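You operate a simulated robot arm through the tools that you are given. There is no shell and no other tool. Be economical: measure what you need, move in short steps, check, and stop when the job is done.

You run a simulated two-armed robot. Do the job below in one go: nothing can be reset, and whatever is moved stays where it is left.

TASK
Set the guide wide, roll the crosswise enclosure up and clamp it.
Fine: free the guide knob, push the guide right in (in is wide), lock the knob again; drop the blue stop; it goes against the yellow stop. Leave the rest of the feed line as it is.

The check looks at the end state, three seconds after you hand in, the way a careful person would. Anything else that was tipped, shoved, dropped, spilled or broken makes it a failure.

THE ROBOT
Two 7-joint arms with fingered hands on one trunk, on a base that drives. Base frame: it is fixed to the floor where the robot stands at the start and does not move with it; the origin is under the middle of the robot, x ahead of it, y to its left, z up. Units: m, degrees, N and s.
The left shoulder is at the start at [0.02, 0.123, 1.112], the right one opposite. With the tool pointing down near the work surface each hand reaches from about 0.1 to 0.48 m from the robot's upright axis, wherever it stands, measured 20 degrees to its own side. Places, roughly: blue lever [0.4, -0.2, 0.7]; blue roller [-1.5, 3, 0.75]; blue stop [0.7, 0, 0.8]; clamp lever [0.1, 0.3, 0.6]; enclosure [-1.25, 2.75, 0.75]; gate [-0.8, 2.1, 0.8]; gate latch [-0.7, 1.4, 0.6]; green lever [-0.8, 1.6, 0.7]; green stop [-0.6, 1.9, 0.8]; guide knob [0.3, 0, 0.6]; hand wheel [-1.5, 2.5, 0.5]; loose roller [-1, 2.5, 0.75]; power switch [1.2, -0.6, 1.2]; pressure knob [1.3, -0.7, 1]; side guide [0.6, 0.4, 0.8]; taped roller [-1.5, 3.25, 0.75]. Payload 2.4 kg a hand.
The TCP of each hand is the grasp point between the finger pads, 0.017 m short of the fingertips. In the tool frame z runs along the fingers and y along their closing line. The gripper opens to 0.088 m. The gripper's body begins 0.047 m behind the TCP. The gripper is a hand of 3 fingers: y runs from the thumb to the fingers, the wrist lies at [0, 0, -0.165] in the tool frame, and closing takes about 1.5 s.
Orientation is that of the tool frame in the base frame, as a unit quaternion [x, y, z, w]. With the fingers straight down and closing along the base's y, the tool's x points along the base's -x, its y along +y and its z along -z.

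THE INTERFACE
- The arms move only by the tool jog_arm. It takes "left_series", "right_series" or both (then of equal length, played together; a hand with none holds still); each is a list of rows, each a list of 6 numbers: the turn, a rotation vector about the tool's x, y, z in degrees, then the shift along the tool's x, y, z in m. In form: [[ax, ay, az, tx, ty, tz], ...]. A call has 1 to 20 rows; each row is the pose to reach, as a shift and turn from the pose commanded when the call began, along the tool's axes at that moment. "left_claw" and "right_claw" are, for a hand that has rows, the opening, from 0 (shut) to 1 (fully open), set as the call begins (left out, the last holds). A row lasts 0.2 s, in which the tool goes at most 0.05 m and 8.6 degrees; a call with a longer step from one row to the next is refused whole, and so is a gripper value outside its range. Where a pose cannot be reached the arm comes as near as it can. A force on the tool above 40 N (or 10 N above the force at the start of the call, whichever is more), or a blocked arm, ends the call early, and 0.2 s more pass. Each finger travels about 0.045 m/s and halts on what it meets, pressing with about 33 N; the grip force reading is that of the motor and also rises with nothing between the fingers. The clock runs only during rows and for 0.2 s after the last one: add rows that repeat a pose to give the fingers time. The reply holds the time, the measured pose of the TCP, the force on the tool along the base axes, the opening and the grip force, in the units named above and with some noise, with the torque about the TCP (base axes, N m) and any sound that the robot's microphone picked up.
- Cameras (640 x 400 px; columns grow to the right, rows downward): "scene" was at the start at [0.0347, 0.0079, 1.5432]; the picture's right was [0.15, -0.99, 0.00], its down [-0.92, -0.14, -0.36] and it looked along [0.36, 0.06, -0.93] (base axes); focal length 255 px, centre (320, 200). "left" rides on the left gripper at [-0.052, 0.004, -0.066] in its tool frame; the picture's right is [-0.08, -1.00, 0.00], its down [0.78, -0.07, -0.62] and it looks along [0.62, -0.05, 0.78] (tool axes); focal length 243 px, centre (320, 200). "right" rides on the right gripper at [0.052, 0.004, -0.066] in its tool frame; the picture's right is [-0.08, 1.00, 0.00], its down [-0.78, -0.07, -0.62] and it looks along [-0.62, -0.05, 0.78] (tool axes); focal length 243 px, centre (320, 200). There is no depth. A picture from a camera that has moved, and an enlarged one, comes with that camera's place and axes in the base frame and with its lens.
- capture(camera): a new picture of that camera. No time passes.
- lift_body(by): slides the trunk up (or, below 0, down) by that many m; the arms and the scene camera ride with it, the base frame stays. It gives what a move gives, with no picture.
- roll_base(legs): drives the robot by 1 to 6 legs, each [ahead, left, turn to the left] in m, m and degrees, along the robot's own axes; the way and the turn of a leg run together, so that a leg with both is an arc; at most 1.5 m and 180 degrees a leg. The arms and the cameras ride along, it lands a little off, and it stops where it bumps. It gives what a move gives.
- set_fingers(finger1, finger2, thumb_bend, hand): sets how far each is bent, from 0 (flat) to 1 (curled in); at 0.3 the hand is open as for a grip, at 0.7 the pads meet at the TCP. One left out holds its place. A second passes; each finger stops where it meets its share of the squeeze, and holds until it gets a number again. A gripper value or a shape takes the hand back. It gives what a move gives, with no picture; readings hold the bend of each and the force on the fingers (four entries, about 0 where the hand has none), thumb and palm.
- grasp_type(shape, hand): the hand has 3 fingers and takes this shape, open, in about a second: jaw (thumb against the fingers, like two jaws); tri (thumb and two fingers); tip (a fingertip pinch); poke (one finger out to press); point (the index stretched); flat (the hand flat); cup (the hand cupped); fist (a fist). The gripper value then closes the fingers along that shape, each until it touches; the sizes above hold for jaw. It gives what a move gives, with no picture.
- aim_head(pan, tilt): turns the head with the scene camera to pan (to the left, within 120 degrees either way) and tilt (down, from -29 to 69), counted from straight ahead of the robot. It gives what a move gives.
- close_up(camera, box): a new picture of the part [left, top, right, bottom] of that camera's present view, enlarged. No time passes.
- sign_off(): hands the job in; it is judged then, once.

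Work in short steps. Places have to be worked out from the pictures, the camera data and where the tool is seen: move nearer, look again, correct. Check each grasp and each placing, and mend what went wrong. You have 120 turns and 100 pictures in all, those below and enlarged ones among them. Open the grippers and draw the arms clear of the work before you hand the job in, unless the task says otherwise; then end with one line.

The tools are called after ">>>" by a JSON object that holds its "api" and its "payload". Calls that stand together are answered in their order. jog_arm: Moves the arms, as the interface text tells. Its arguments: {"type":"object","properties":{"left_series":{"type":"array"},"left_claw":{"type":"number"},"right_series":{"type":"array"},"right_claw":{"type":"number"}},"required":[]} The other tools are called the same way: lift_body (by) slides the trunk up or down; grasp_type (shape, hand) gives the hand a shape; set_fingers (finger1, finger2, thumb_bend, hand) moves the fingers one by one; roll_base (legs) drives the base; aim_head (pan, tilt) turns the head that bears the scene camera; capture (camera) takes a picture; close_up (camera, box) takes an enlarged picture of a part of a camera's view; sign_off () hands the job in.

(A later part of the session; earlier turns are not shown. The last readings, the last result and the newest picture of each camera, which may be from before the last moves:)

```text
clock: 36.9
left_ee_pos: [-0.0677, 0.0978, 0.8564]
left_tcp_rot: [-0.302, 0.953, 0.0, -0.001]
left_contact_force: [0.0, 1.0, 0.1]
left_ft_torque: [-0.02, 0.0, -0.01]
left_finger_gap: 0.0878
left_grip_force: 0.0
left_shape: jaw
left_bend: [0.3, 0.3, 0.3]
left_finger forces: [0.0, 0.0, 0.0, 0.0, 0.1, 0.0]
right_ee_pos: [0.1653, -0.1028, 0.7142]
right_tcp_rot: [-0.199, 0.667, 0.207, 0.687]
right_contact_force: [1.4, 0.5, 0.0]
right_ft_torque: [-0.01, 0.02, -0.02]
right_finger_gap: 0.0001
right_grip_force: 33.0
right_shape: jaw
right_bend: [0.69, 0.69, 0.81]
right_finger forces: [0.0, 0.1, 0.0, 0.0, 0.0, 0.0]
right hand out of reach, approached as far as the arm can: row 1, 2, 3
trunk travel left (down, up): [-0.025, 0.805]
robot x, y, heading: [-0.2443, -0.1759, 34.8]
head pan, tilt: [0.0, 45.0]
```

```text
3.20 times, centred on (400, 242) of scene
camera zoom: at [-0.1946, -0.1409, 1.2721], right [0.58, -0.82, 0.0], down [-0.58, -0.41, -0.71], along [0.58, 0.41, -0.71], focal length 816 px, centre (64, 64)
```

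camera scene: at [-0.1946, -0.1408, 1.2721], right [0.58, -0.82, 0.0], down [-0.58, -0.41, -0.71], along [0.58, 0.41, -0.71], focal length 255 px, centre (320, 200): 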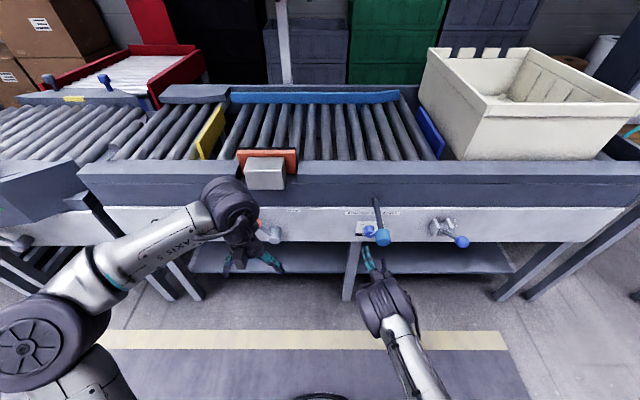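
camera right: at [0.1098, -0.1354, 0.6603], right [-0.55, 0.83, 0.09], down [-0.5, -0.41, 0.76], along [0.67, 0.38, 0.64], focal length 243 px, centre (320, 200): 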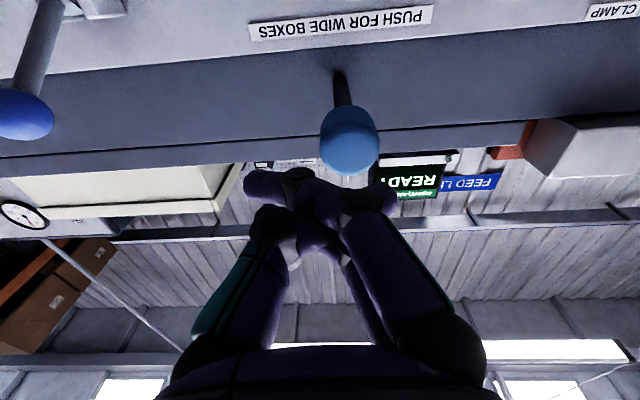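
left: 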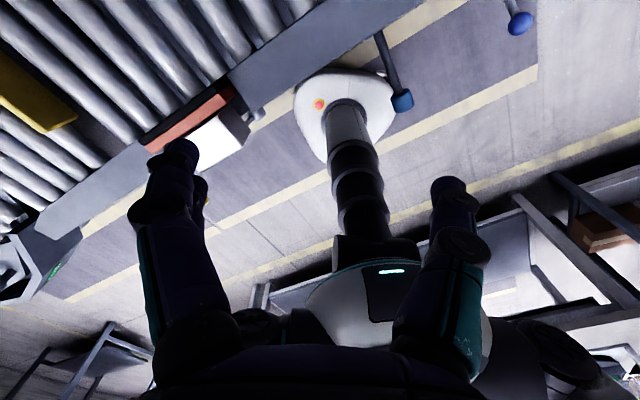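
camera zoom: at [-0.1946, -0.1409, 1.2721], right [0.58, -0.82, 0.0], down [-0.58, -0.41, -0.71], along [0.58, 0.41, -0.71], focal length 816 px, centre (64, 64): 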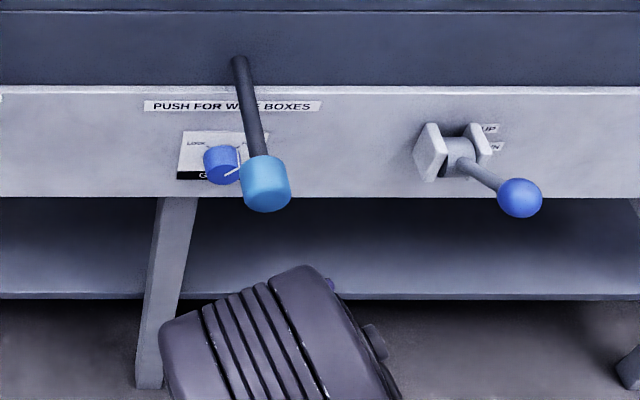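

Arm is folded too tight at this height; I raise the trunk 0.12 m and bring the hand back down relative to it, which restores the workable posture.

>>> {"api": "lift_body", "payload": {"by": 0.12}}

>>> {"api": "jog_arm", "payload": {"right_series": [[0, 0, 0, 0.04, 0, -0.04], [0, 0, 0, 0.08, 0, -0.045], [0, 0, 0, 0.11, 0, -0.045], [0, 0, 0, 0.12, 0, -0.04], [0, 0, 0, 0.12, 0, -0.03]]}}

>>> {"api": "capture", "payload": {"camera": "right"}}

```text
clock: 38.4
left_ee_pos: [-0.0672, 0.098, 0.976]
left_tcp_rot: [-0.301, 0.954, 0.0, -0.001]
left_contact_force: [-0.5, -1.2, 0.2]
left_ft_torque: [0.02, -0.02, 0.03]
left_finger_gap: 0.0879
left_grip_force: 0.1
left_shape: jaw
left_bend: [0.3, 0.3, 0.3]
left_finger forces: [0.0, 0.0, 0.0, 0.0, 0.0, 0.0]
right_ee_pos: [0.1666, -0.1039, 0.8339]
right_tcp_rot: [-0.2, 0.668, 0.207, 0.687]
right_contact_force: [0.4, 0.8, 0.3]
right_ft_torque: [0.04, 0.0, 0.01]
right_finger_gap: 0.0
right_grip_force: 33.2
right_shape: jaw
right_bend: [0.69, 0.69, 0.81]
right_finger forces: [0.1, 0.1, 0.0, 0.1, 0.1, 0.1]
trunk travel left (down, up): [-0.145, 0.685]
robot x, y, heading: [-0.2462, -0.176, 35.0]
head pan, tilt: [0.0, 45.0]
```

```text
refused: row 1 steps farther than a row can; nothing moved
```

```text
67 pictures are left
camera right: at [0.1097, -0.1354, 0.7802], right [-0.55, 0.83, 0.09], down [-0.5, -0.41, 0.76], along [0.67, 0.38, 0.64], focal length 243 px, centre (320, 200)
```

right: 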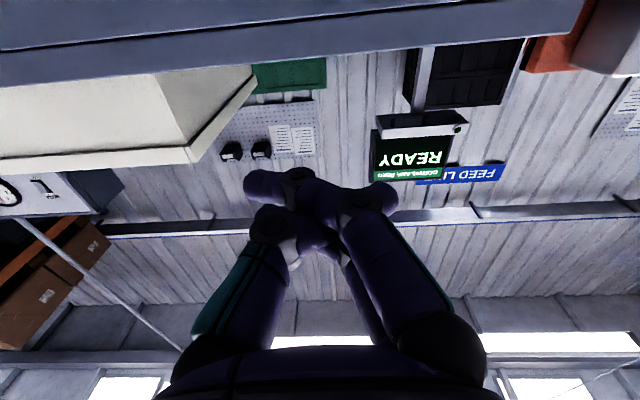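

Row 1 was slightly too long; resend with a shorter first step.

>>> {"api": "jog_arm", "payload": {"right_series": [[0, 0, 0, 0.02, 0, -0.035], [0, 0, 0, 0.06, 0, -0.045], [0, 0, 0, 0.09, 0, -0.045], [0, 0, 0, 0.12, 0, -0.04], [0, 0, 0, 0.12, 0, -0.03]]}}

>>> {"api": "capture", "payload": {"camera": "right"}}

```text
clock: 39.5
left_ee_pos: [-0.0668, 0.0986, 0.9763]
left_tcp_rot: [-0.302, 0.953, 0.0, 0.0]
left_contact_force: [-0.5, -0.8, -0.1]
left_ft_torque: [0.03, 0.04, 0.01]
left_finger_gap: 0.0879
left_grip_force: 0.1
left_shape: jaw
left_bend: [0.3, 0.3, 0.3]
left_finger forces: [0.1, 0.0, 0.0, 0.0, 0.0, 0.0]
right_ee_pos: [0.1433, -0.1188, 0.7117]
right_tcp_rot: [-0.2, 0.667, 0.208, 0.687]
right_contact_force: [0.4, -1.3, -0.3]
right_ft_torque: [-0.04, 0.01, 0.01]
right_finger_gap: 0.0
right_grip_force: 33.3
right_shape: jaw
right_bend: [0.69, 0.69, 0.81]
right_finger forces: [0.0, 0.0, 0.0, 0.1, 0.1, 0.0]
right hand out of reach, approached as far as the arm can: row 3
trunk travel left (down, up): [-0.145, 0.685]
robot x, y, heading: [-0.2466, -0.1764, 35.2]
head pan, tilt: [0.0, 45.0]
```

```text
66 pictures are left
camera right: at [0.0869, -0.1499, 0.6583], right [-0.55, 0.83, 0.09], down [-0.5, -0.41, 0.76], along [0.67, 0.38, 0.64], focal length 243 px, centre (320, 200)
```

right: 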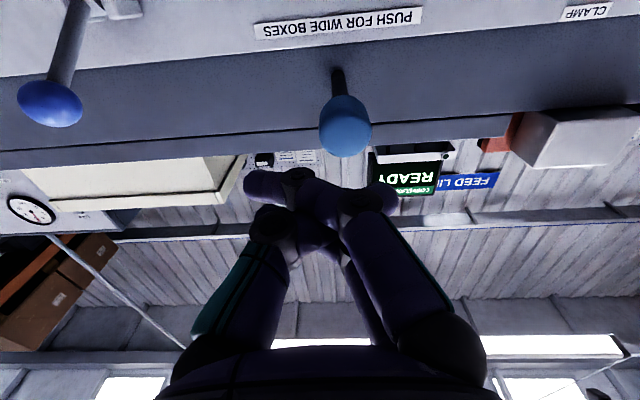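

Reachable now. Align laterally (+17 mm left, +14 mm up) and advance to just short of the cap.

>>> {"api": "jog_arm", "payload": {"right_series": [[-1, 1, 0, -0.014, 0.017, 0.015], [-1.6, 1.7, 0, -0.014, 0.017, 0.035], [-1.6, 1.7, 0, -0.014, 0.017, 0.05]]}}

>>> {"api": "capture", "payload": {"camera": "right"}}

>>> {"api": "close_up", "payload": {"camera": "scene", "box": [290, 200, 490, 325]}}

```text
clock: 40.4
left_ee_pos: [-0.0668, 0.098, 0.9758]
left_tcp_rot: [-0.301, 0.954, 0.0, 0.0]
left_contact_force: [0.0, 0.1, 0.1]
left_ft_torque: [0.0, -0.03, 0.01]
left_finger_gap: 0.0877
left_grip_force: 0.0
left_shape: jaw
left_bend: [0.3, 0.3, 0.3]
left_finger forces: [0.0, 0.0, 0.0, 0.0, 0.0, 0.0]
right_ee_pos: [0.1764, -0.0761, 0.7288]
right_tcp_rot: [-0.213, 0.674, 0.213, 0.674]
right_contact_force: [-1.1, 0.1, -0.2]
right_ft_torque: [-0.01, -0.01, 0.0]
right_finger_gap: 0.0
right_grip_force: 33.2
right_shape: jaw
right_bend: [0.69, 0.69, 0.81]
right_finger forces: [0.0, 0.0, 0.0, 0.0, 0.0, 0.1]
trunk travel left (down, up): [-0.145, 0.685]
robot x, y, heading: [-0.247, -0.1754, 35.1]
head pan, tilt: [0.0, 45.0]
```

```text
65 pictures are left
camera right: at [0.1196, -0.1096, 0.6767], right [-0.57, 0.82, 0.09], down [-0.47, -0.41, 0.78], along [0.67, 0.41, 0.62], focal length 243 px, centre (320, 200)
```

right: 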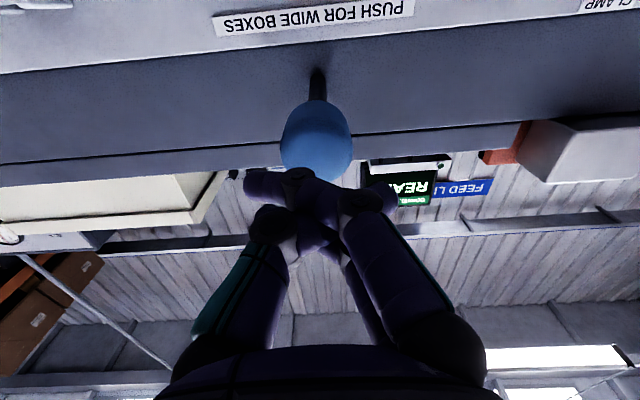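

```text
3.20 times, centred on (390, 262) of scene
camera zoom: at [-0.1945, -0.1409, 1.3921], right [0.58, -0.82, 0.0], down [-0.58, -0.41, -0.71], along [0.58, 0.41, -0.71], focal length 816 px, centre (96, 0)
```

zoom: 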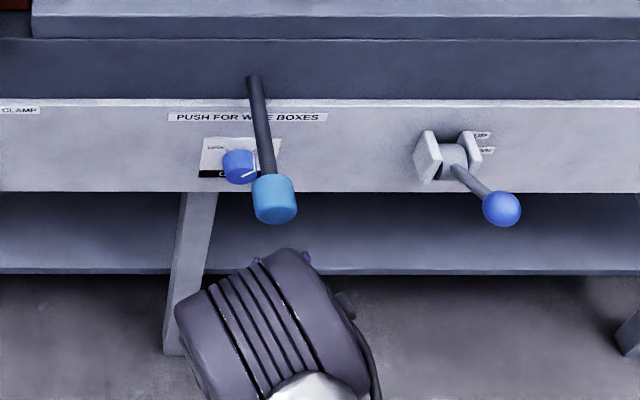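

Lined up with the cap. Push forward along the rod axis in small steps.

>>> {"api": "jog_arm", "payload": {"right_series": [[0, 0, 0, 0, 0, 0.015], [0, 0, 0, 0, 0, 0.03], [0, 0, 0, 0, 0, 0.045], [0, 0, 0, 0, 0, 0.06], [0, 0, 0, 0, 0, 0.075]]}}

>>> {"api": "capture", "payload": {"camera": "scene"}}

>>> {"api": "capture", "payload": {"camera": "right"}}

```text
clock: 41.5
left_ee_pos: [-0.0671, 0.0969, 0.9771]
left_tcp_rot: [-0.301, 0.954, 0.0, -0.001]
left_contact_force: [0.4, 0.6, 0.5]
left_ft_torque: [0.0, -0.02, -0.03]
left_finger_gap: 0.088
left_grip_force: 0.0
left_shape: jaw
left_bend: [0.3, 0.3, 0.3]
left_finger forces: [0.0, 0.0, 0.1, 0.0, 0.0, 0.1]
right_ee_pos: [0.2366, -0.0341, 0.7304]
right_tcp_rot: [-0.213, 0.674, 0.214, 0.674]
right_contact_force: [-1.4, -2.5, -0.8]
right_ft_torque: [0.02, 0.02, -0.03]
right_finger_gap: 0.0
right_grip_force: 32.7
right_shape: jaw
right_bend: [0.7, 0.7, 0.8]
right_finger forces: [1.2, 1.1, 0.0, 0.0, 0.0, 0.0]
trunk travel left (down, up): [-0.145, 0.685]
robot x, y, heading: [-0.2417, -0.1756, 34.7]
head pan, tilt: [0.0, 45.0]
```

```text
63 pictures are left
camera scene: at [-0.1947, -0.141, 1.3921], right [0.58, -0.82, 0.0], down [-0.58, -0.41, -0.71], along [0.58, 0.41, -0.71], focal length 255 px, centre (320, 200)
```

scene: 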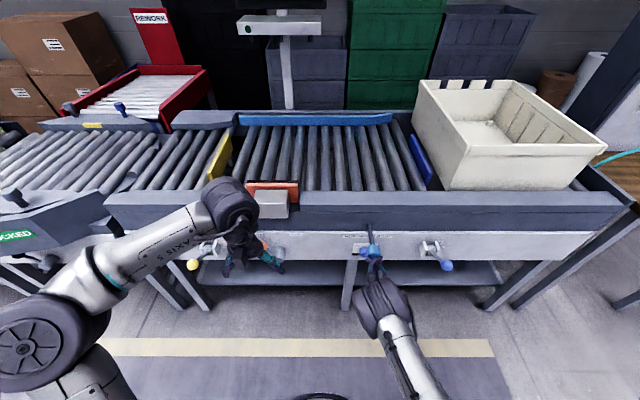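

```text
62 pictures are left
camera right: at [0.1801, -0.0679, 0.6777], right [-0.57, 0.82, 0.09], down [-0.47, -0.41, 0.78], along [0.67, 0.41, 0.62], focal length 243 px, centre (320, 200)
```

right: 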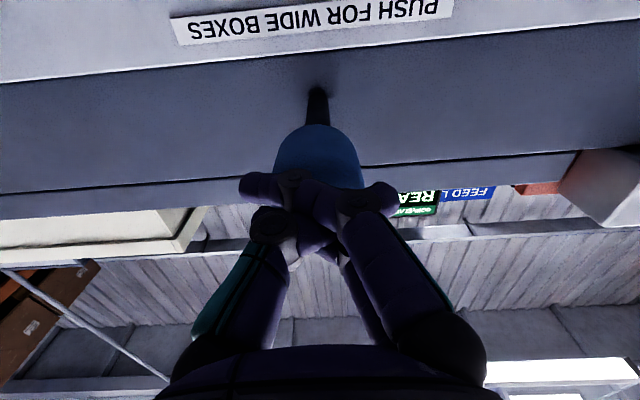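

It moves in with small force (guide has begun moving). Keep pushing until the stop.

>>> {"api": "jog_arm", "payload": {"right_series": [[0, 0, 0, 0, 0, 0.015], [0, 0, 0, 0, 0, 0.03], [0, 0, 0, 0, 0, 0.045], [0, 0, 0, 0, 0, 0.06], [0, 0, 0, 0, 0, 0.075], [0, 0, 0, 0, 0, 0.09], [0, 0, 0, 0, 0, 0.105], [0, 0, 0, 0, 0, 0.12]]}}

>>> {"api": "capture", "payload": {"camera": "scene"}}

>>> {"api": "capture", "payload": {"camera": "right"}}

```text
clock: 42.8
left_ee_pos: [-0.0705, 0.0956, 0.9777]
left_tcp_rot: [-0.302, 0.953, 0.0, 0.0]
left_contact_force: [-0.8, 0.0, -0.4]
left_ft_torque: [-0.01, 0.0, 0.02]
left_finger_gap: 0.0877
left_grip_force: 0.1
left_shape: jaw
left_bend: [0.3, 0.3, 0.3]
left_finger forces: [0.0, 0.1, 0.1, 0.0, 0.0, 0.0]
right_ee_pos: [0.2939, 0.0097, 0.7285]
right_tcp_rot: [-0.215, 0.675, 0.215, 0.672]
right_contact_force: [-24.6, -14.3, 8.4]
right_ft_torque: [-0.12, -0.07, -0.42]
right_finger_gap: 0.0001
right_grip_force: 32.7
right_shape: jaw
right_bend: [0.73, 0.73, 0.79]
right_finger forces: [5.9, 6.1, 0.0, 0.0, 2.7, 0.0]
trunk travel left (down, up): [-0.145, 0.685]
robot x, y, heading: [-0.247, -0.1754, 35.2]
head pan, tilt: [0.0, 45.0]
stopped in row 6 (right hand): the force on the tool passed its limit at 52 N (the readings are from after the stop); the commanded pose is now the measured one
```

```text
61 pictures are left
camera scene: at [-0.1989, -0.1433, 1.3925], right [0.57, -0.82, 0.0], down [-0.58, -0.41, -0.71], along [0.58, 0.41, -0.7], focal length 255 px, centre (320, 200)
```

scene: 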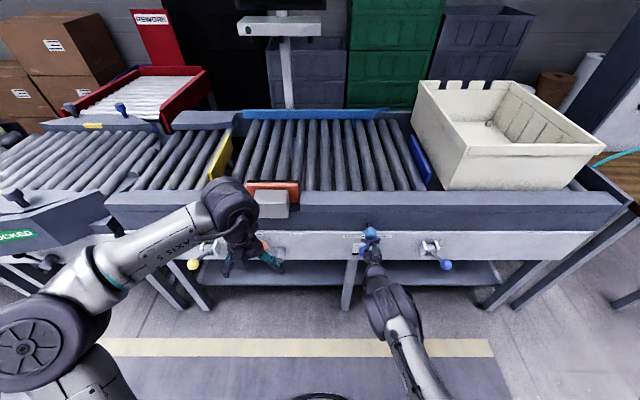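

```text
60 pictures are left
camera right: at [0.2381, -0.0246, 0.6766], right [-0.58, 0.81, 0.09], down [-0.47, -0.41, 0.78], along [0.67, 0.41, 0.62], focal length 243 px, centre (320, 200)
```

right: 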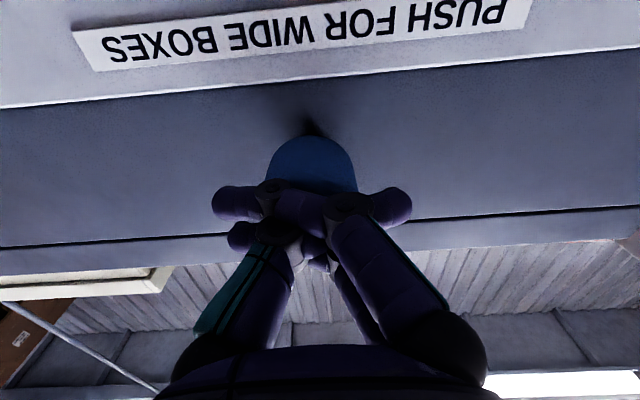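

Strong stop at 52 N. I back off a little and look whether the cap is fully in.

>>> {"api": "jog_arm", "payload": {"right_series": [[0, 0, 0, 0, 0, -0.03], [0, 0, 0, 0.03, 0, -0.06], [0, 0, 0, 0.06, 0, -0.08]]}}

>>> {"api": "close_up", "payload": {"camera": "scene", "box": [320, 200, 480, 300]}}

>>> {"api": "capture", "payload": {"camera": "right"}}

>>> {"api": "close_up", "payload": {"camera": "scene", "box": [200, 80, 480, 255]}}

```text
clock: 43.6
left_ee_pos: [-0.0671, 0.0978, 0.9764]
left_tcp_rot: [-0.303, 0.953, 0.0, 0.001]
left_contact_force: [0.1, 0.5, -0.3]
left_ft_torque: [-0.03, 0.01, 0.02]
left_finger_gap: 0.088
left_grip_force: 0.0
left_shape: jaw
left_bend: [0.3, 0.3, 0.3]
left_finger forces: [0.0, 0.1, 0.0, 0.0, 0.0, 0.1]
right_ee_pos: [0.2297, -0.0358, 0.6644]
right_tcp_rot: [-0.214, 0.676, 0.214, 0.672]
right_contact_force: [1.3, 0.0, -0.5]
right_ft_torque: [-0.01, 0.02, 0.0]
right_finger_gap: 0.0
right_grip_force: 32.8
right_shape: jaw
right_bend: [0.7, 0.7, 0.79]
right_finger forces: [0.1, 0.1, 0.1, 0.0, 0.1, 0.0]
trunk travel left (down, up): [-0.145, 0.685]
robot x, y, heading: [-0.2471, -0.178, 35.2]
head pan, tilt: [0.0, 45.0]
```

```text
4.00 times, centred on (400, 250) of scene
camera zoom: at [-0.1947, -0.1409, 1.3921], right [0.58, -0.82, 0.0], down [-0.58, -0.41, -0.71], along [0.58, 0.41, -0.71], focal length 1020 px, centre (0, 0)
```

zoom: 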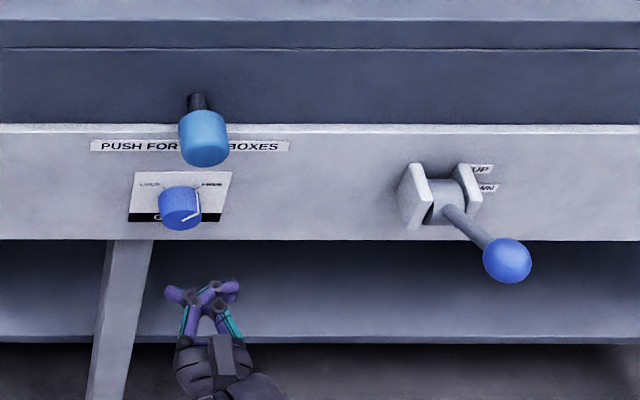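

```text
58 pictures are left
camera right: at [0.1733, -0.069, 0.6129], right [-0.58, 0.81, 0.09], down [-0.46, -0.41, 0.79], along [0.67, 0.41, 0.61], focal length 243 px, centre (320, 200)
```

right: 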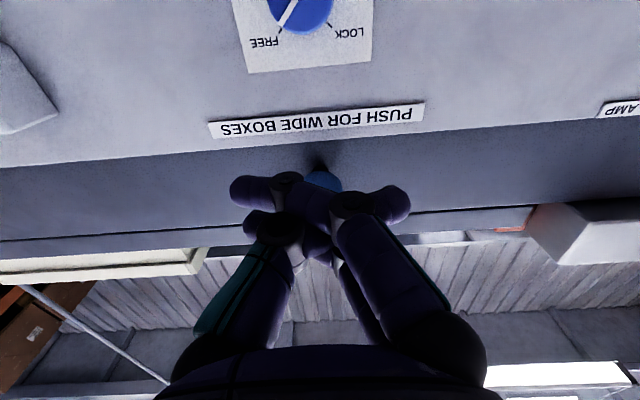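

```text
2.29 times, centred on (340, 168) of scene
camera zoom: at [-0.1947, -0.1409, 1.3921], right [0.58, -0.82, 0.0], down [-0.58, -0.41, -0.71], along [0.58, 0.41, -0.71], focal length 583 px, centre (274, 274)
```

zoom: 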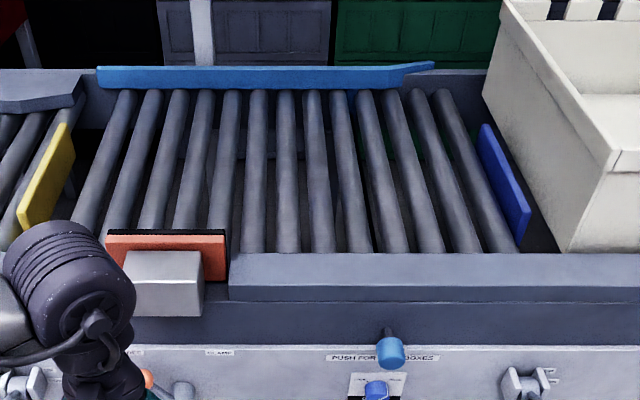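

About 2 cm of rod is still visible; push again to make sure that it's truly at its end.

>>> {"api": "jog_arm", "payload": {"right_series": [[0, 0, 0, -0.03, 0, 0.02], [0, 0, 0, -0.065, 0, 0.03], [0, 0, 0, -0.065, 0, 0.06], [0, 0, 0, -0.065, 0, 0.075], [0, 0, 0, -0.065, 0, 0.082], [0, 0, 0, -0.065, 0, 0.088], [0, 0, 0, -0.065, 0, 0.094], [0, 0, 0, -0.065, 0, 0.1], [0, 0, 0, -0.065, 0, 0.106]]}}

>>> {"api": "jog_arm", "payload": {"right_series": [[0, 0, 0, 0, 0, -0.03], [0, 0, 0, 0.03, 0, -0.07], [0, 0, 0, 0.06, 0, -0.1], [0, 0, 0, 0.09, 0, -0.13], [0, 0, 0, 0.125, 0, -0.13]]}}

>>> {"api": "close_up", "payload": {"camera": "scene", "box": [320, 200, 480, 300]}}

>>> {"api": "capture", "payload": {"camera": "right"}}

```text
clock: 44.9
left_ee_pos: [-0.0706, 0.0962, 0.9774]
left_tcp_rot: [-0.302, 0.953, 0.001, 0.001]
left_contact_force: [0.4, -0.7, 0.2]
left_ft_torque: [0.01, -0.02, -0.02]
left_finger_gap: 0.0877
left_grip_force: 0.0
left_shape: jaw
left_bend: [0.3, 0.3, 0.3]
left_finger forces: [0.0, 0.0, 0.0, 0.0, 0.0, 0.0]
right_ee_pos: [0.2945, 0.012, 0.7305]
right_tcp_rot: [-0.215, 0.677, 0.215, 0.67]
right_contact_force: [-24.7, -13.2, 8.3]
right_ft_torque: [-0.1, -0.06, -0.49]
right_finger_gap: 0.0
right_grip_force: 32.8
right_shape: jaw
right_bend: [0.74, 0.74, 0.79]
right_finger forces: [6.3, 6.3, 0.1, 0.1, 0.0, 0.1]
trunk travel left (down, up): [-0.145, 0.685]
robot x, y, heading: [-0.245, -0.1763, 35.0]
head pan, tilt: [0.0, 45.0]
stopped in row 6 (right hand): the force on the tool passed its limit at 46 N (the readings are from after the stop); the commanded pose is now the measured one
```

```text
clock: 46.0
left_ee_pos: [-0.0678, 0.0985, 0.9766]
left_tcp_rot: [-0.301, 0.954, 0.001, 0.0]
left_contact_force: [0.4, -0.2, -0.9]
left_ft_torque: [-0.01, 0.01, 0.02]
left_finger_gap: 0.0879
left_grip_force: 0.1
left_shape: jaw
left_bend: [0.3, 0.3, 0.3]
left_finger forces: [0.0, 0.0, 0.0, 0.0, 0.1, 0.1]
right_ee_pos: [0.1864, -0.0622, 0.6047]
right_tcp_rot: [-0.214, 0.679, 0.214, 0.669]
right_contact_force: [0.3, 0.5, 1.1]
right_ft_torque: [0.02, 0.04, -0.04]
right_finger_gap: 0.0
right_grip_force: 33.4
right_shape: jaw
right_bend: [0.7, 0.7, 0.79]
right_finger forces: [0.1, 0.0, 0.0, 0.1, 0.0, 0.1]
trunk travel left (down, up): [-0.145, 0.685]
robot x, y, heading: [-0.2458, -0.1773, 35.0]
head pan, tilt: [0.0, 45.0]
```

```text
4.00 times, centred on (400, 250) of scene
camera zoom: at [-0.1954, -0.1412, 1.3921], right [0.58, -0.82, 0.0], down [-0.58, -0.41, -0.71], along [0.58, 0.41, -0.71], focal length 1020 px, centre (0, 0)
```

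zoom: 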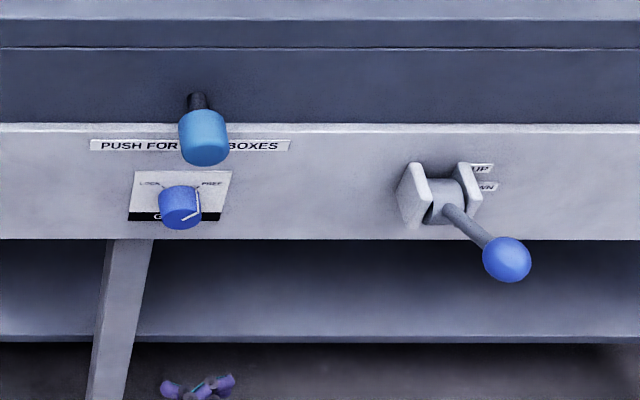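

```text
55 pictures are left
camera right: at [0.1302, -0.0967, 0.5542], right [-0.58, 0.81, 0.09], down [-0.46, -0.41, 0.79], along [0.68, 0.41, 0.61], focal length 243 px, centre (320, 200)
```

right: 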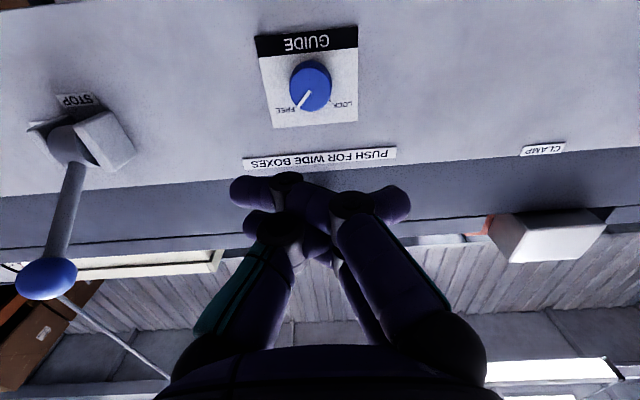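

Same end point with a hard stop: the guide is right in. Now line up with the knob again, pre-turned +40°, to turn it back to LOCK.

>>> {"api": "jog_arm", "payload": {"right_series": [[0, 0, 8, 0, -0.006, 0.0], [0, 0, 16, 0.002, -0.012, 0.0], [0, 0, 24, 0.002, -0.012, 0.0], [0, 0, 32, 0.002, -0.012, 0.0], [0, 0, 40, 0.002, -0.012, 0.02], [0, 0, 40, 0.002, -0.012, 0.04], [0, 0, 40, 0.002, -0.012, 0.06], [0, 0, 40, 0.002, -0.012, 0.08]], "right_claw": 0.85}}

>>> {"api": "capture", "payload": {"camera": "right"}}

```text
clock: 47.9
left_ee_pos: [-0.0675, 0.0968, 0.9767]
left_tcp_rot: [-0.301, 0.954, 0.0, 0.0]
left_contact_force: [-0.2, -0.6, 0.2]
left_ft_torque: [0.0, -0.02, 0.0]
left_finger_gap: 0.0878
left_grip_force: 0.0
left_shape: jaw
left_bend: [0.3, 0.3, 0.3]
left_finger forces: [0.1, 0.1, 0.0, 0.0, 0.1, 0.0]
right_ee_pos: [0.2587, -0.0244, 0.6026]
right_tcp_rot: [0.03, 0.711, 0.431, 0.554]
right_contact_force: [0.3, 0.4, 0.2]
right_ft_torque: [0.0, 0.02, -0.01]
right_finger_gap: 0.0745
right_grip_force: 0.0
right_shape: jaw
right_bend: [0.54, 0.54, 0.5]
right_finger forces: [0.1, 0.0, 0.0, 0.0, 0.0, 0.0]
trunk travel left (down, up): [-0.145, 0.685]
robot x, y, heading: [-0.2449, -0.1787, 35.2]
head pan, tilt: [0.0, 45.0]
```

```text
54 pictures are left
camera right: at [0.1835, -0.0324, 0.5671], right [-0.4, 0.58, 0.71], down [-0.18, -0.81, 0.56], along [0.9, 0.1, 0.43], focal length 243 px, centre (320, 200)
```

right: 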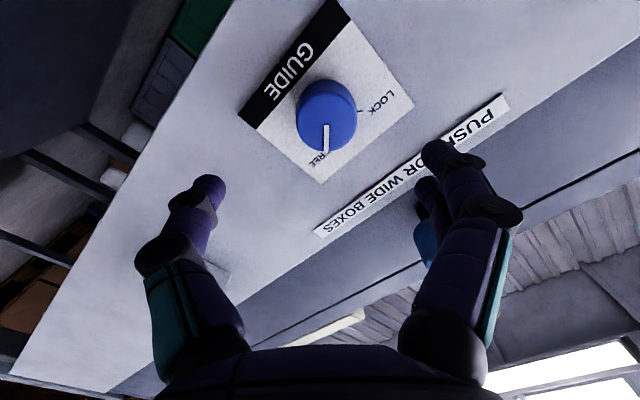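

Aligned. Advance 0.076 and close.

>>> {"api": "jog_arm", "payload": {"right_series": [[0, 0, 0, 0, 0, 0.03], [0, 0, 0, 0, 0, 0.055], [0, 0, 0, 0, 0, 0.07], [0, 0, 0, 0, 0, 0.076]]}}

>>> {"api": "jog_arm", "payload": {"right_series": [[0, 0, 0, 0, 0, 0], [0, 0, 0, 0, 0, 0], [0, 0, 0, 0, 0, 0], [0, 0, 0, 0, 0, 0], [0, 0, 0, 0, 0, 0], [0, 0, 0, 0, 0, 0], [0, 0, 0, 0, 0, 0]], "right_claw": 0.3}}

>>> {"api": "capture", "payload": {"camera": "right"}}

```text
clock: 48.9
left_ee_pos: [-0.0679, 0.0978, 0.9764]
left_tcp_rot: [-0.301, 0.954, 0.0, 0.0]
left_contact_force: [0.1, -0.5, -0.1]
left_ft_torque: [0.0, -0.03, 0.02]
left_finger_gap: 0.088
left_grip_force: 0.1
left_shape: jaw
left_bend: [0.3, 0.3, 0.3]
left_finger forces: [0.0, 0.0, 0.0, 0.0, 0.1, 0.0]
right_ee_pos: [0.289, -0.0073, 0.6245]
right_tcp_rot: [0.029, 0.711, 0.43, 0.555]
right_contact_force: [-0.5, -0.3, 0.0]
right_ft_torque: [-0.02, -0.02, -0.03]
right_finger_gap: 0.0751
right_grip_force: 0.0
right_shape: jaw
right_bend: [0.54, 0.54, 0.5]
right_finger forces: [0.0, 0.0, 0.0, 0.1, 0.0, 0.0]
right hand out of reach, approached as far as the arm can: row 1, 2, 3, 4
trunk travel left (down, up): [-0.145, 0.685]
robot x, y, heading: [-0.2459, -0.1799, 35.0]
head pan, tilt: [0.0, 45.0]
```

```text
clock: 50.5
left_ee_pos: [-0.0686, 0.0977, 0.976]
left_tcp_rot: [-0.302, 0.953, 0.0, 0.0]
left_contact_force: [0.2, -0.1, 0.6]
left_ft_torque: [0.0, -0.04, 0.01]
left_finger_gap: 0.0881
left_grip_force: 0.1
left_shape: jaw
left_bend: [0.3, 0.3, 0.3]
left_finger forces: [0.0, 0.0, 0.0, 0.0, 0.0, 0.2]
right_ee_pos: [0.2891, -0.0093, 0.6249]
right_tcp_rot: [0.029, 0.711, 0.43, 0.555]
right_contact_force: [0.7, 0.6, 0.7]
right_ft_torque: [0.04, -0.01, 0.0]
right_finger_gap: 0.0269
right_grip_force: 0.0
right_shape: jaw
right_bend: [0.73, 0.73, 0.7]
right_finger forces: [0.1, 0.1, 0.1, 0.0, 0.1, 0.0]
trunk travel left (down, up): [-0.145, 0.685]
robot x, y, heading: [-0.2448, -0.1737, 35.1]
head pan, tilt: [0.0, 45.0]
```

```text
53 pictures are left
camera right: at [0.2135, -0.0158, 0.5891], right [-0.4, 0.58, 0.71], down [-0.18, -0.81, 0.56], along [0.9, 0.1, 0.43], focal length 243 px, centre (320, 200)
```

right: 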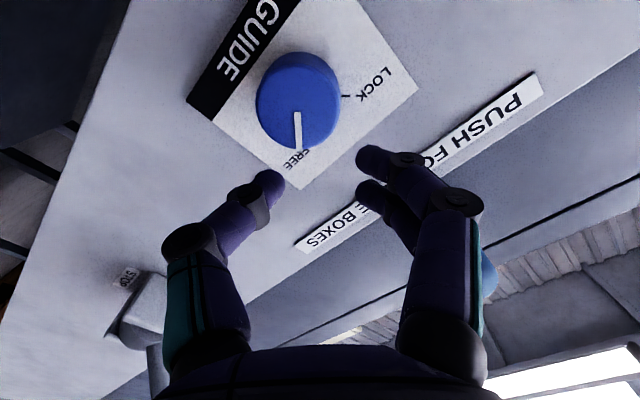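

Out of reach at this trunk height; open, back off, lower the trunk 0.12 again and re-align.

>>> {"api": "jog_arm", "payload": {"right_series": [[0, 0, 0, 0, 0, -0.03], [0, 0, 0, 0, 0, -0.06]], "right_claw": 0.85}}

>>> {"api": "lift_body", "payload": {"by": -0.12}}

>>> {"api": "jog_arm", "payload": {"right_series": [[0, 0, 0, -0.03, 0.025, 0], [0, 0, 0, -0.06, 0.05, 0], [0, 0, 0, -0.075, 0.063, 0], [0, 0, 0, -0.075, 0.063, 0]]}}

>>> {"api": "capture", "payload": {"camera": "right"}}

```text
clock: 51.0
left_ee_pos: [-0.0685, 0.0983, 0.9769]
left_tcp_rot: [-0.301, 0.954, 0.0, -0.001]
left_contact_force: [0.5, -0.8, 0.5]
left_ft_torque: [-0.01, 0.0, -0.05]
left_finger_gap: 0.088
left_grip_force: 0.2
left_shape: jaw
left_bend: [0.3, 0.3, 0.3]
left_finger forces: [0.1, 0.0, 0.1, 0.0, 0.1, 0.0]
right_ee_pos: [0.2629, -0.0231, 0.5964]
right_tcp_rot: [0.03, 0.711, 0.43, 0.555]
right_contact_force: [-0.4, 0.4, -0.2]
right_ft_torque: [0.02, -0.01, -0.02]
right_finger_gap: 0.0744
right_grip_force: 0.1
right_shape: jaw
right_bend: [0.54, 0.54, 0.5]
right_finger forces: [0.1, 0.0, 0.0, 0.1, 0.1, 0.1]
right hand out of reach, approached as far as the arm can: row 1, 2
trunk travel left (down, up): [-0.145, 0.685]
robot x, y, heading: [-0.2462, -0.1744, 34.9]
head pan, tilt: [0.0, 45.0]
```

```text
clock: 52.5
left_ee_pos: [-0.0685, 0.0973, 0.8555]
left_tcp_rot: [-0.301, 0.953, 0.0, 0.0]
left_contact_force: [0.7, 0.0, -0.1]
left_ft_torque: [0.01, -0.03, 0.01]
left_finger_gap: 0.0878
left_grip_force: 0.0
left_shape: jaw
left_bend: [0.3, 0.3, 0.3]
left_finger forces: [0.0, 0.1, 0.0, 0.0, 0.1, 0.0]
right_ee_pos: [0.264, -0.0236, 0.4759]
right_tcp_rot: [0.029, 0.711, 0.431, 0.556]
right_contact_force: [-0.8, 0.8, 0.9]
right_ft_torque: [0.02, -0.01, 0.0]
right_finger_gap: 0.0747
right_grip_force: 0.2
right_shape: jaw
right_bend: [0.54, 0.54, 0.5]
right_finger forces: [0.0, 0.0, 0.0, 0.0, 0.0, 0.0]
trunk travel left (down, up): [-0.025, 0.805]
robot x, y, heading: [-0.2423, -0.1762, 35.0]
head pan, tilt: [0.0, 45.0]
```

```text
clock: 53.5
left_ee_pos: [-0.0674, 0.0981, 0.8559]
left_tcp_rot: [-0.302, 0.953, 0.0, -0.001]
left_contact_force: [0.3, 0.4, -0.7]
left_ft_torque: [0.01, -0.03, -0.01]
left_finger_gap: 0.0878
left_grip_force: 0.1
left_shape: jaw
left_bend: [0.3, 0.3, 0.3]
left_finger forces: [0.0, 0.0, 0.1, 0.0, 0.0, 0.1]
right_ee_pos: [0.2969, 0.0081, 0.5356]
right_tcp_rot: [0.046, 0.709, 0.429, 0.558]
right_contact_force: [-0.2, 0.3, 0.6]
right_ft_torque: [0.01, 0.0, 0.02]
right_finger_gap: 0.0751
right_grip_force: 0.0
right_shape: jaw
right_bend: [0.54, 0.54, 0.5]
right_finger forces: [0.0, 0.0, 0.1, 0.0, 0.0, 0.0]
right hand out of reach, approached as far as the arm can: row 1, 2, 3
trunk travel left (down, up): [-0.025, 0.805]
robot x, y, heading: [-0.2456, -0.1777, 35.2]
head pan, tilt: [0.0, 45.0]
```

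```text
52 pictures are left
camera right: at [0.2213, 0.0032, 0.5], right [-0.38, 0.58, 0.72], down [-0.2, -0.81, 0.55], along [0.9, 0.07, 0.42], focal length 243 px, centre (320, 200)
```

right: 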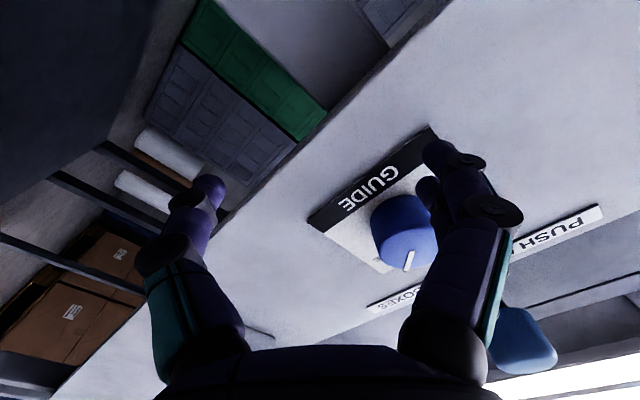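

The arm went off the command (posture limit), now just below the knob. I withdraw it straight back first, un-turning the wrist, then look.

>>> {"api": "jog_arm", "payload": {"right_series": [[0, 0, 0, 0, 0, -0.03], [0, 0, 0, 0, 0, -0.06], [0, 0, 0, 0, 0, -0.09], [0, 0, -8, 0, 0, -0.12], [0, 0, -16, 0, 0, -0.14], [0, 0, -24, 0, 0, -0.15], [0, 0, -32, 0, 0, -0.15], [0, 0, -40, 0, 0, -0.15]]}}

>>> {"api": "capture", "payload": {"camera": "right"}}

>>> {"api": "capture", "payload": {"camera": "scene"}}

```text
clock: 55.4
left_ee_pos: [-0.0692, 0.0975, 0.8564]
left_tcp_rot: [-0.302, 0.953, 0.0, 0.0]
left_contact_force: [-0.6, 0.0, 0.0]
left_ft_torque: [0.01, 0.01, -0.02]
left_finger_gap: 0.088
left_grip_force: 0.0
left_shape: jaw
left_bend: [0.3, 0.3, 0.3]
left_finger forces: [0.0, 0.1, 0.1, 0.1, 0.0, 0.1]
right_ee_pos: [0.1404, -0.111, 0.5778]
right_tcp_rot: [-0.217, 0.678, 0.214, 0.669]
right_contact_force: [0.8, -0.2, 0.1]
right_ft_torque: [-0.01, 0.0, -0.02]
right_finger_gap: 0.0747
right_grip_force: 0.1
right_shape: jaw
right_bend: [0.54, 0.54, 0.5]
right_finger forces: [0.1, 0.1, 0.1, 0.1, 0.0, 0.0]
right hand out of reach, approached as far as the arm can: row 1
trunk travel left (down, up): [-0.025, 0.805]
robot x, y, heading: [-0.2479, -0.1761, 35.1]
head pan, tilt: [0.0, 45.0]
```

```text
51 pictures are left
camera right: at [0.0844, -0.1449, 0.5248], right [-0.58, 0.81, 0.09], down [-0.46, -0.41, 0.79], along [0.68, 0.42, 0.61], focal length 243 px, centre (320, 200)
```

right: 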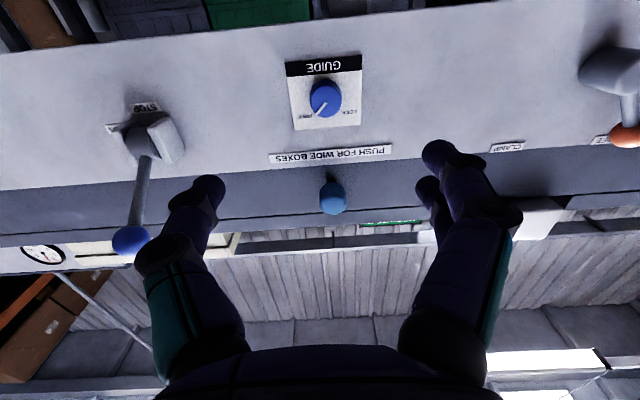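

```text
50 pictures are left
camera scene: at [-0.1954, -0.1412, 1.2721], right [0.58, -0.82, 0.0], down [-0.58, -0.41, -0.71], along [0.58, 0.41, -0.71], focal length 255 px, centre (320, 200)
```

scene: 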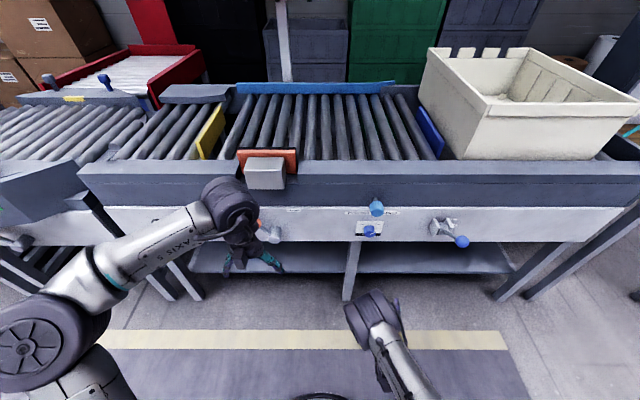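

Recovered. Approach again at this trunk height (which worked before), pre-turned +40°.

>>> {"api": "jog_arm", "payload": {"right_series": [[0, -0.8, 8, -0.024, 0.001, 0.03], [0, -0.8, 16, -0.024, 0.001, 0.06], [0, -0.8, 24, -0.024, 0.001, 0.09], [0, -0.8, 32, -0.025, 0.001, 0.12], [0, -0.8, 40, -0.026, 0.001, 0.14], [0, -0.8, 40, -0.026, 0.001, 0.15]]}}

>>> {"api": "capture", "payload": {"camera": "right"}}

```text
clock: 56.8
left_ee_pos: [-0.0691, 0.0981, 0.8562]
left_tcp_rot: [-0.302, 0.953, 0.001, 0.0]
left_contact_force: [0.0, -0.1, 0.3]
left_ft_torque: [0.02, 0.0, 0.0]
left_finger_gap: 0.0879
left_grip_force: 0.1
left_shape: jaw
left_bend: [0.3, 0.3, 0.3]
left_finger forces: [0.0, 0.1, 0.1, 0.0, 0.0, 0.0]
right_ee_pos: [0.2638, -0.0211, 0.6013]
right_tcp_rot: [0.03, 0.706, 0.433, 0.559]
right_contact_force: [-0.6, -0.2, 0.2]
right_ft_torque: [0.01, -0.03, 0.0]
right_finger_gap: 0.0749
right_grip_force: 0.0
right_shape: jaw
right_bend: [0.54, 0.54, 0.5]
right_finger forces: [0.0, 0.1, 0.0, 0.1, 0.1, 0.0]
trunk travel left (down, up): [-0.025, 0.805]
robot x, y, heading: [-0.2431, -0.1747, 35.0]
head pan, tilt: [0.0, 45.0]
```

```text
49 pictures are left
camera right: at [0.1885, -0.0285, 0.5639], right [-0.41, 0.58, 0.71], down [-0.19, -0.81, 0.55], along [0.89, 0.09, 0.44], focal length 243 px, centre (320, 200)
```

right: 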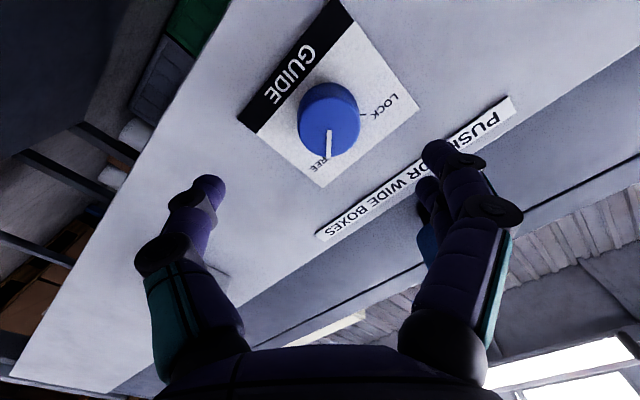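

Aligned and tracking. Advance 0.07 and close.

>>> {"api": "jog_arm", "payload": {"right_series": [[0, 0, 0, 0, 0, 0.03], [0, 0, 0, 0, 0, 0.055], [0, 0, 0, 0, 0, 0.066], [0, 0, 0, 0, 0, 0.07]]}}

>>> {"api": "jog_arm", "payload": {"right_series": [[0, 0, 0, 0, 0, 0], [0, 0, 0, 0, 0, 0], [0, 0, 0, 0, 0, 0], [0, 0, 0, 0, 0, 0], [0, 0, 0, 0, 0, 0], [0, 0, 0, 0, 0, 0], [0, 0, 0, 0, 0, 0]], "right_claw": 0.3}}

>>> {"api": "capture", "payload": {"camera": "right"}}

```text
clock: 57.8
left_ee_pos: [-0.0672, 0.0978, 0.8551]
left_tcp_rot: [-0.302, 0.953, 0.0, 0.0]
left_contact_force: [-0.7, 0.2, 0.1]
left_ft_torque: [0.0, -0.01, 0.0]
left_finger_gap: 0.0878
left_grip_force: 0.0
left_shape: jaw
left_bend: [0.3, 0.3, 0.3]
left_finger forces: [0.0, 0.1, 0.0, 0.0, 0.0, 0.0]
right_ee_pos: [0.3216, 0.0177, 0.5994]
right_tcp_rot: [0.032, 0.706, 0.432, 0.56]
right_contact_force: [-0.3, 0.5, -0.8]
right_ft_torque: [0.0, -0.02, -0.02]
right_finger_gap: 0.0747
right_grip_force: 0.0
right_shape: jaw
right_bend: [0.54, 0.54, 0.5]
right_finger forces: [0.1, 0.0, 0.0, 0.0, 0.0, 0.1]
trunk travel left (down, up): [-0.025, 0.805]
robot x, y, heading: [-0.2456, -0.1774, 35.1]
head pan, tilt: [0.0, 45.0]
```

```text
clock: 59.4
left_ee_pos: [-0.0686, 0.0975, 0.8569]
left_tcp_rot: [-0.302, 0.953, -0.001, 0.0]
left_contact_force: [0.1, -1.2, -0.4]
left_ft_torque: [0.0, 0.04, -0.03]
left_finger_gap: 0.0879
left_grip_force: 0.0
left_shape: jaw
left_bend: [0.3, 0.3, 0.3]
left_finger forces: [0.0, 0.0, 0.0, 0.0, 0.0, 0.0]
right_ee_pos: [0.3219, 0.0164, 0.5991]
right_tcp_rot: [0.031, 0.706, 0.432, 0.56]
right_contact_force: [0.6, -0.2, -1.6]
right_ft_torque: [-0.09, -0.05, -0.01]
right_finger_gap: 0.0291
right_grip_force: 32.5
right_shape: jaw
right_bend: [0.73, 0.73, 0.7]
right_finger forces: [15.6, 15.2, 0.0, 0.0, 30.8, 0.1]
trunk travel left (down, up): [-0.025, 0.805]
robot x, y, heading: [-0.2439, -0.1786, 35.0]
head pan, tilt: [0.0, 45.0]
```

```text
48 pictures are left
camera right: at [0.2462, 0.0103, 0.5628], right [-0.41, 0.58, 0.71], down [-0.19, -0.81, 0.55], along [0.89, 0.09, 0.44], focal length 243 px, centre (320, 200)
```

right: 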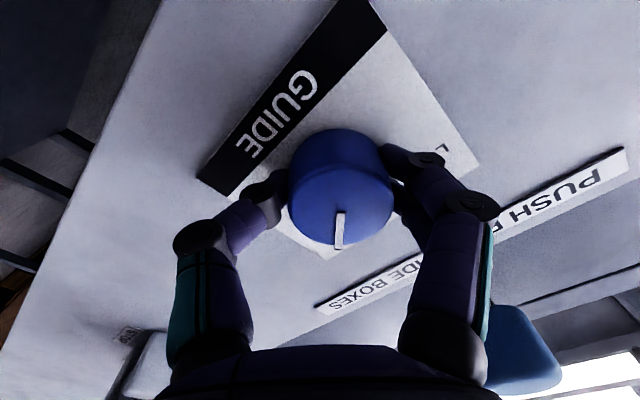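

Gripped. Turn counter-clockwise ~80° back to LOCK, then release and back off.

>>> {"api": "jog_arm", "payload": {"right_series": [[0, 0, -8, 0, 0, 0], [0, 0, -16, 0, 0, 0], [0, 0, -24, 0, 0, 0], [0, 0, -32, 0, 0, 0], [0, 0, -40, 0, 0, 0], [0, 0, -48, 0, 0, 0], [0, 0, -56, 0, 0, 0], [0, 0, -64, 0, 0, 0], [0, 0, -72, 0, 0, 0], [0, 0, -80, 0, 0, 0]]}}

>>> {"api": "jog_arm", "payload": {"right_series": [[0, 0, 0, 0, 0, 0], [0, 0, 0, 0, 0, 0], [0, 0, 0, 0, 0, 0], [0, 0, 0, 0, 0, 0], [0, 0, 0, 0, 0, -0.03], [0, 0, 0, 0, 0, -0.06], [0, 0, 0, 0, 0, -0.09]], "right_claw": 0.9}}

>>> {"api": "capture", "payload": {"camera": "right"}}

```text
clock: 61.5
left_ee_pos: [-0.0697, 0.0971, 0.8577]
left_tcp_rot: [-0.302, 0.953, 0.001, 0.002]
left_contact_force: [-0.6, 0.9, 0.1]
left_ft_torque: [0.03, -0.03, 0.0]
left_finger_gap: 0.0878
left_grip_force: 0.1
left_shape: jaw
left_bend: [0.3, 0.3, 0.3]
left_finger forces: [0.0, 0.1, 0.0, 0.0, 0.0, 0.0]
right_ee_pos: [0.3192, 0.0187, 0.602]
right_tcp_rot: [-0.432, 0.558, -0.028, 0.708]
right_contact_force: [0.8, 4.2, 21.0]
right_ft_torque: [0.21, -0.19, 0.01]
right_finger_gap: 0.0281
right_grip_force: 33.1
right_shape: jaw
right_bend: [0.74, 0.74, 0.7]
right_finger forces: [9.5, 14.2, 0.1, 0.0, 31.3, 0.0]
trunk travel left (down, up): [-0.025, 0.805]
robot x, y, heading: [-0.2413, -0.1744, 35.3]
head pan, tilt: [0.0, 45.0]
```

```text
clock: 63.1
left_ee_pos: [-0.0683, 0.0976, 0.8565]
left_tcp_rot: [-0.302, 0.953, 0.001, 0.0]
left_contact_force: [-0.2, -0.8, -0.4]
left_ft_torque: [-0.01, 0.0, -0.03]
left_finger_gap: 0.0882
left_grip_force: 0.0
left_shape: jaw
left_bend: [0.3, 0.3, 0.3]
left_finger forces: [0.0, 0.0, 0.0, 0.0, 0.0, 0.0]
right_ee_pos: [0.2463, -0.0351, 0.5981]
right_tcp_rot: [-0.431, 0.56, -0.028, 0.707]
right_contact_force: [-0.9, 0.1, 0.1]
right_ft_torque: [0.0, 0.03, 0.01]
right_finger_gap: 0.0788
right_grip_force: 0.0
right_shape: jaw
right_bend: [0.48, 0.48, 0.44]
right_finger forces: [0.1, 0.0, 0.0, 0.0, 0.0, 0.1]
trunk travel left (down, up): [-0.025, 0.805]
robot x, y, heading: [-0.2449, -0.1774, 35.2]
head pan, tilt: [0.0, 45.0]
```

```text
47 pictures are left
camera right: at [0.2101, -0.0967, 0.5567], right [-0.47, 0.67, -0.57], down [-0.77, 0.01, 0.64], along [0.43, 0.74, 0.51], focal length 243 px, centre (320, 200)
```

right: 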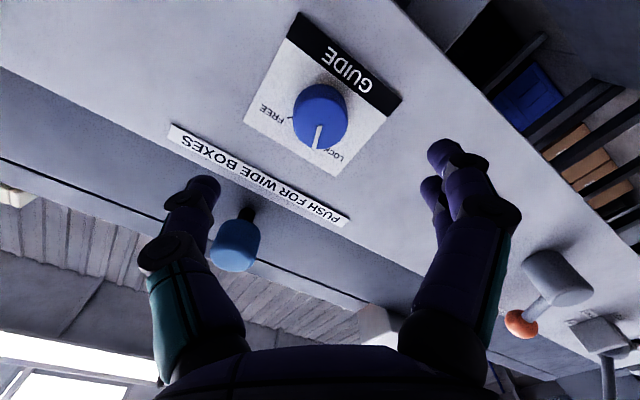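

>>> {"api": "close_up", "payload": {"camera": "right", "box": [240, 60, 400, 160]}}

```text
4.00 times, centred on (320, 110) of right
camera zoom: at [0.2101, -0.0967, 0.5567], right [-0.47, 0.67, -0.57], down [-0.77, 0.01, 0.64], along [0.43, 0.74, 0.51], focal length 970 px, centre (320, 560)
```

zoom: 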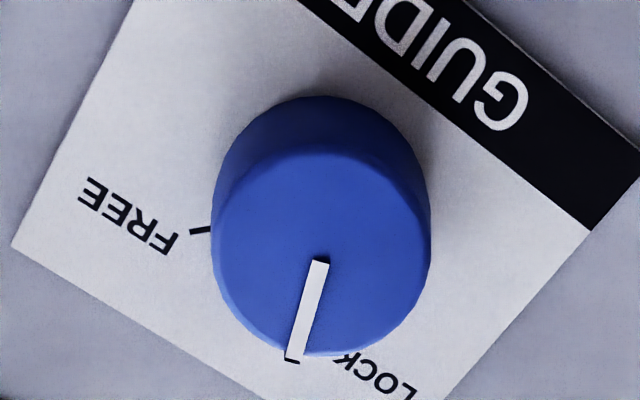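

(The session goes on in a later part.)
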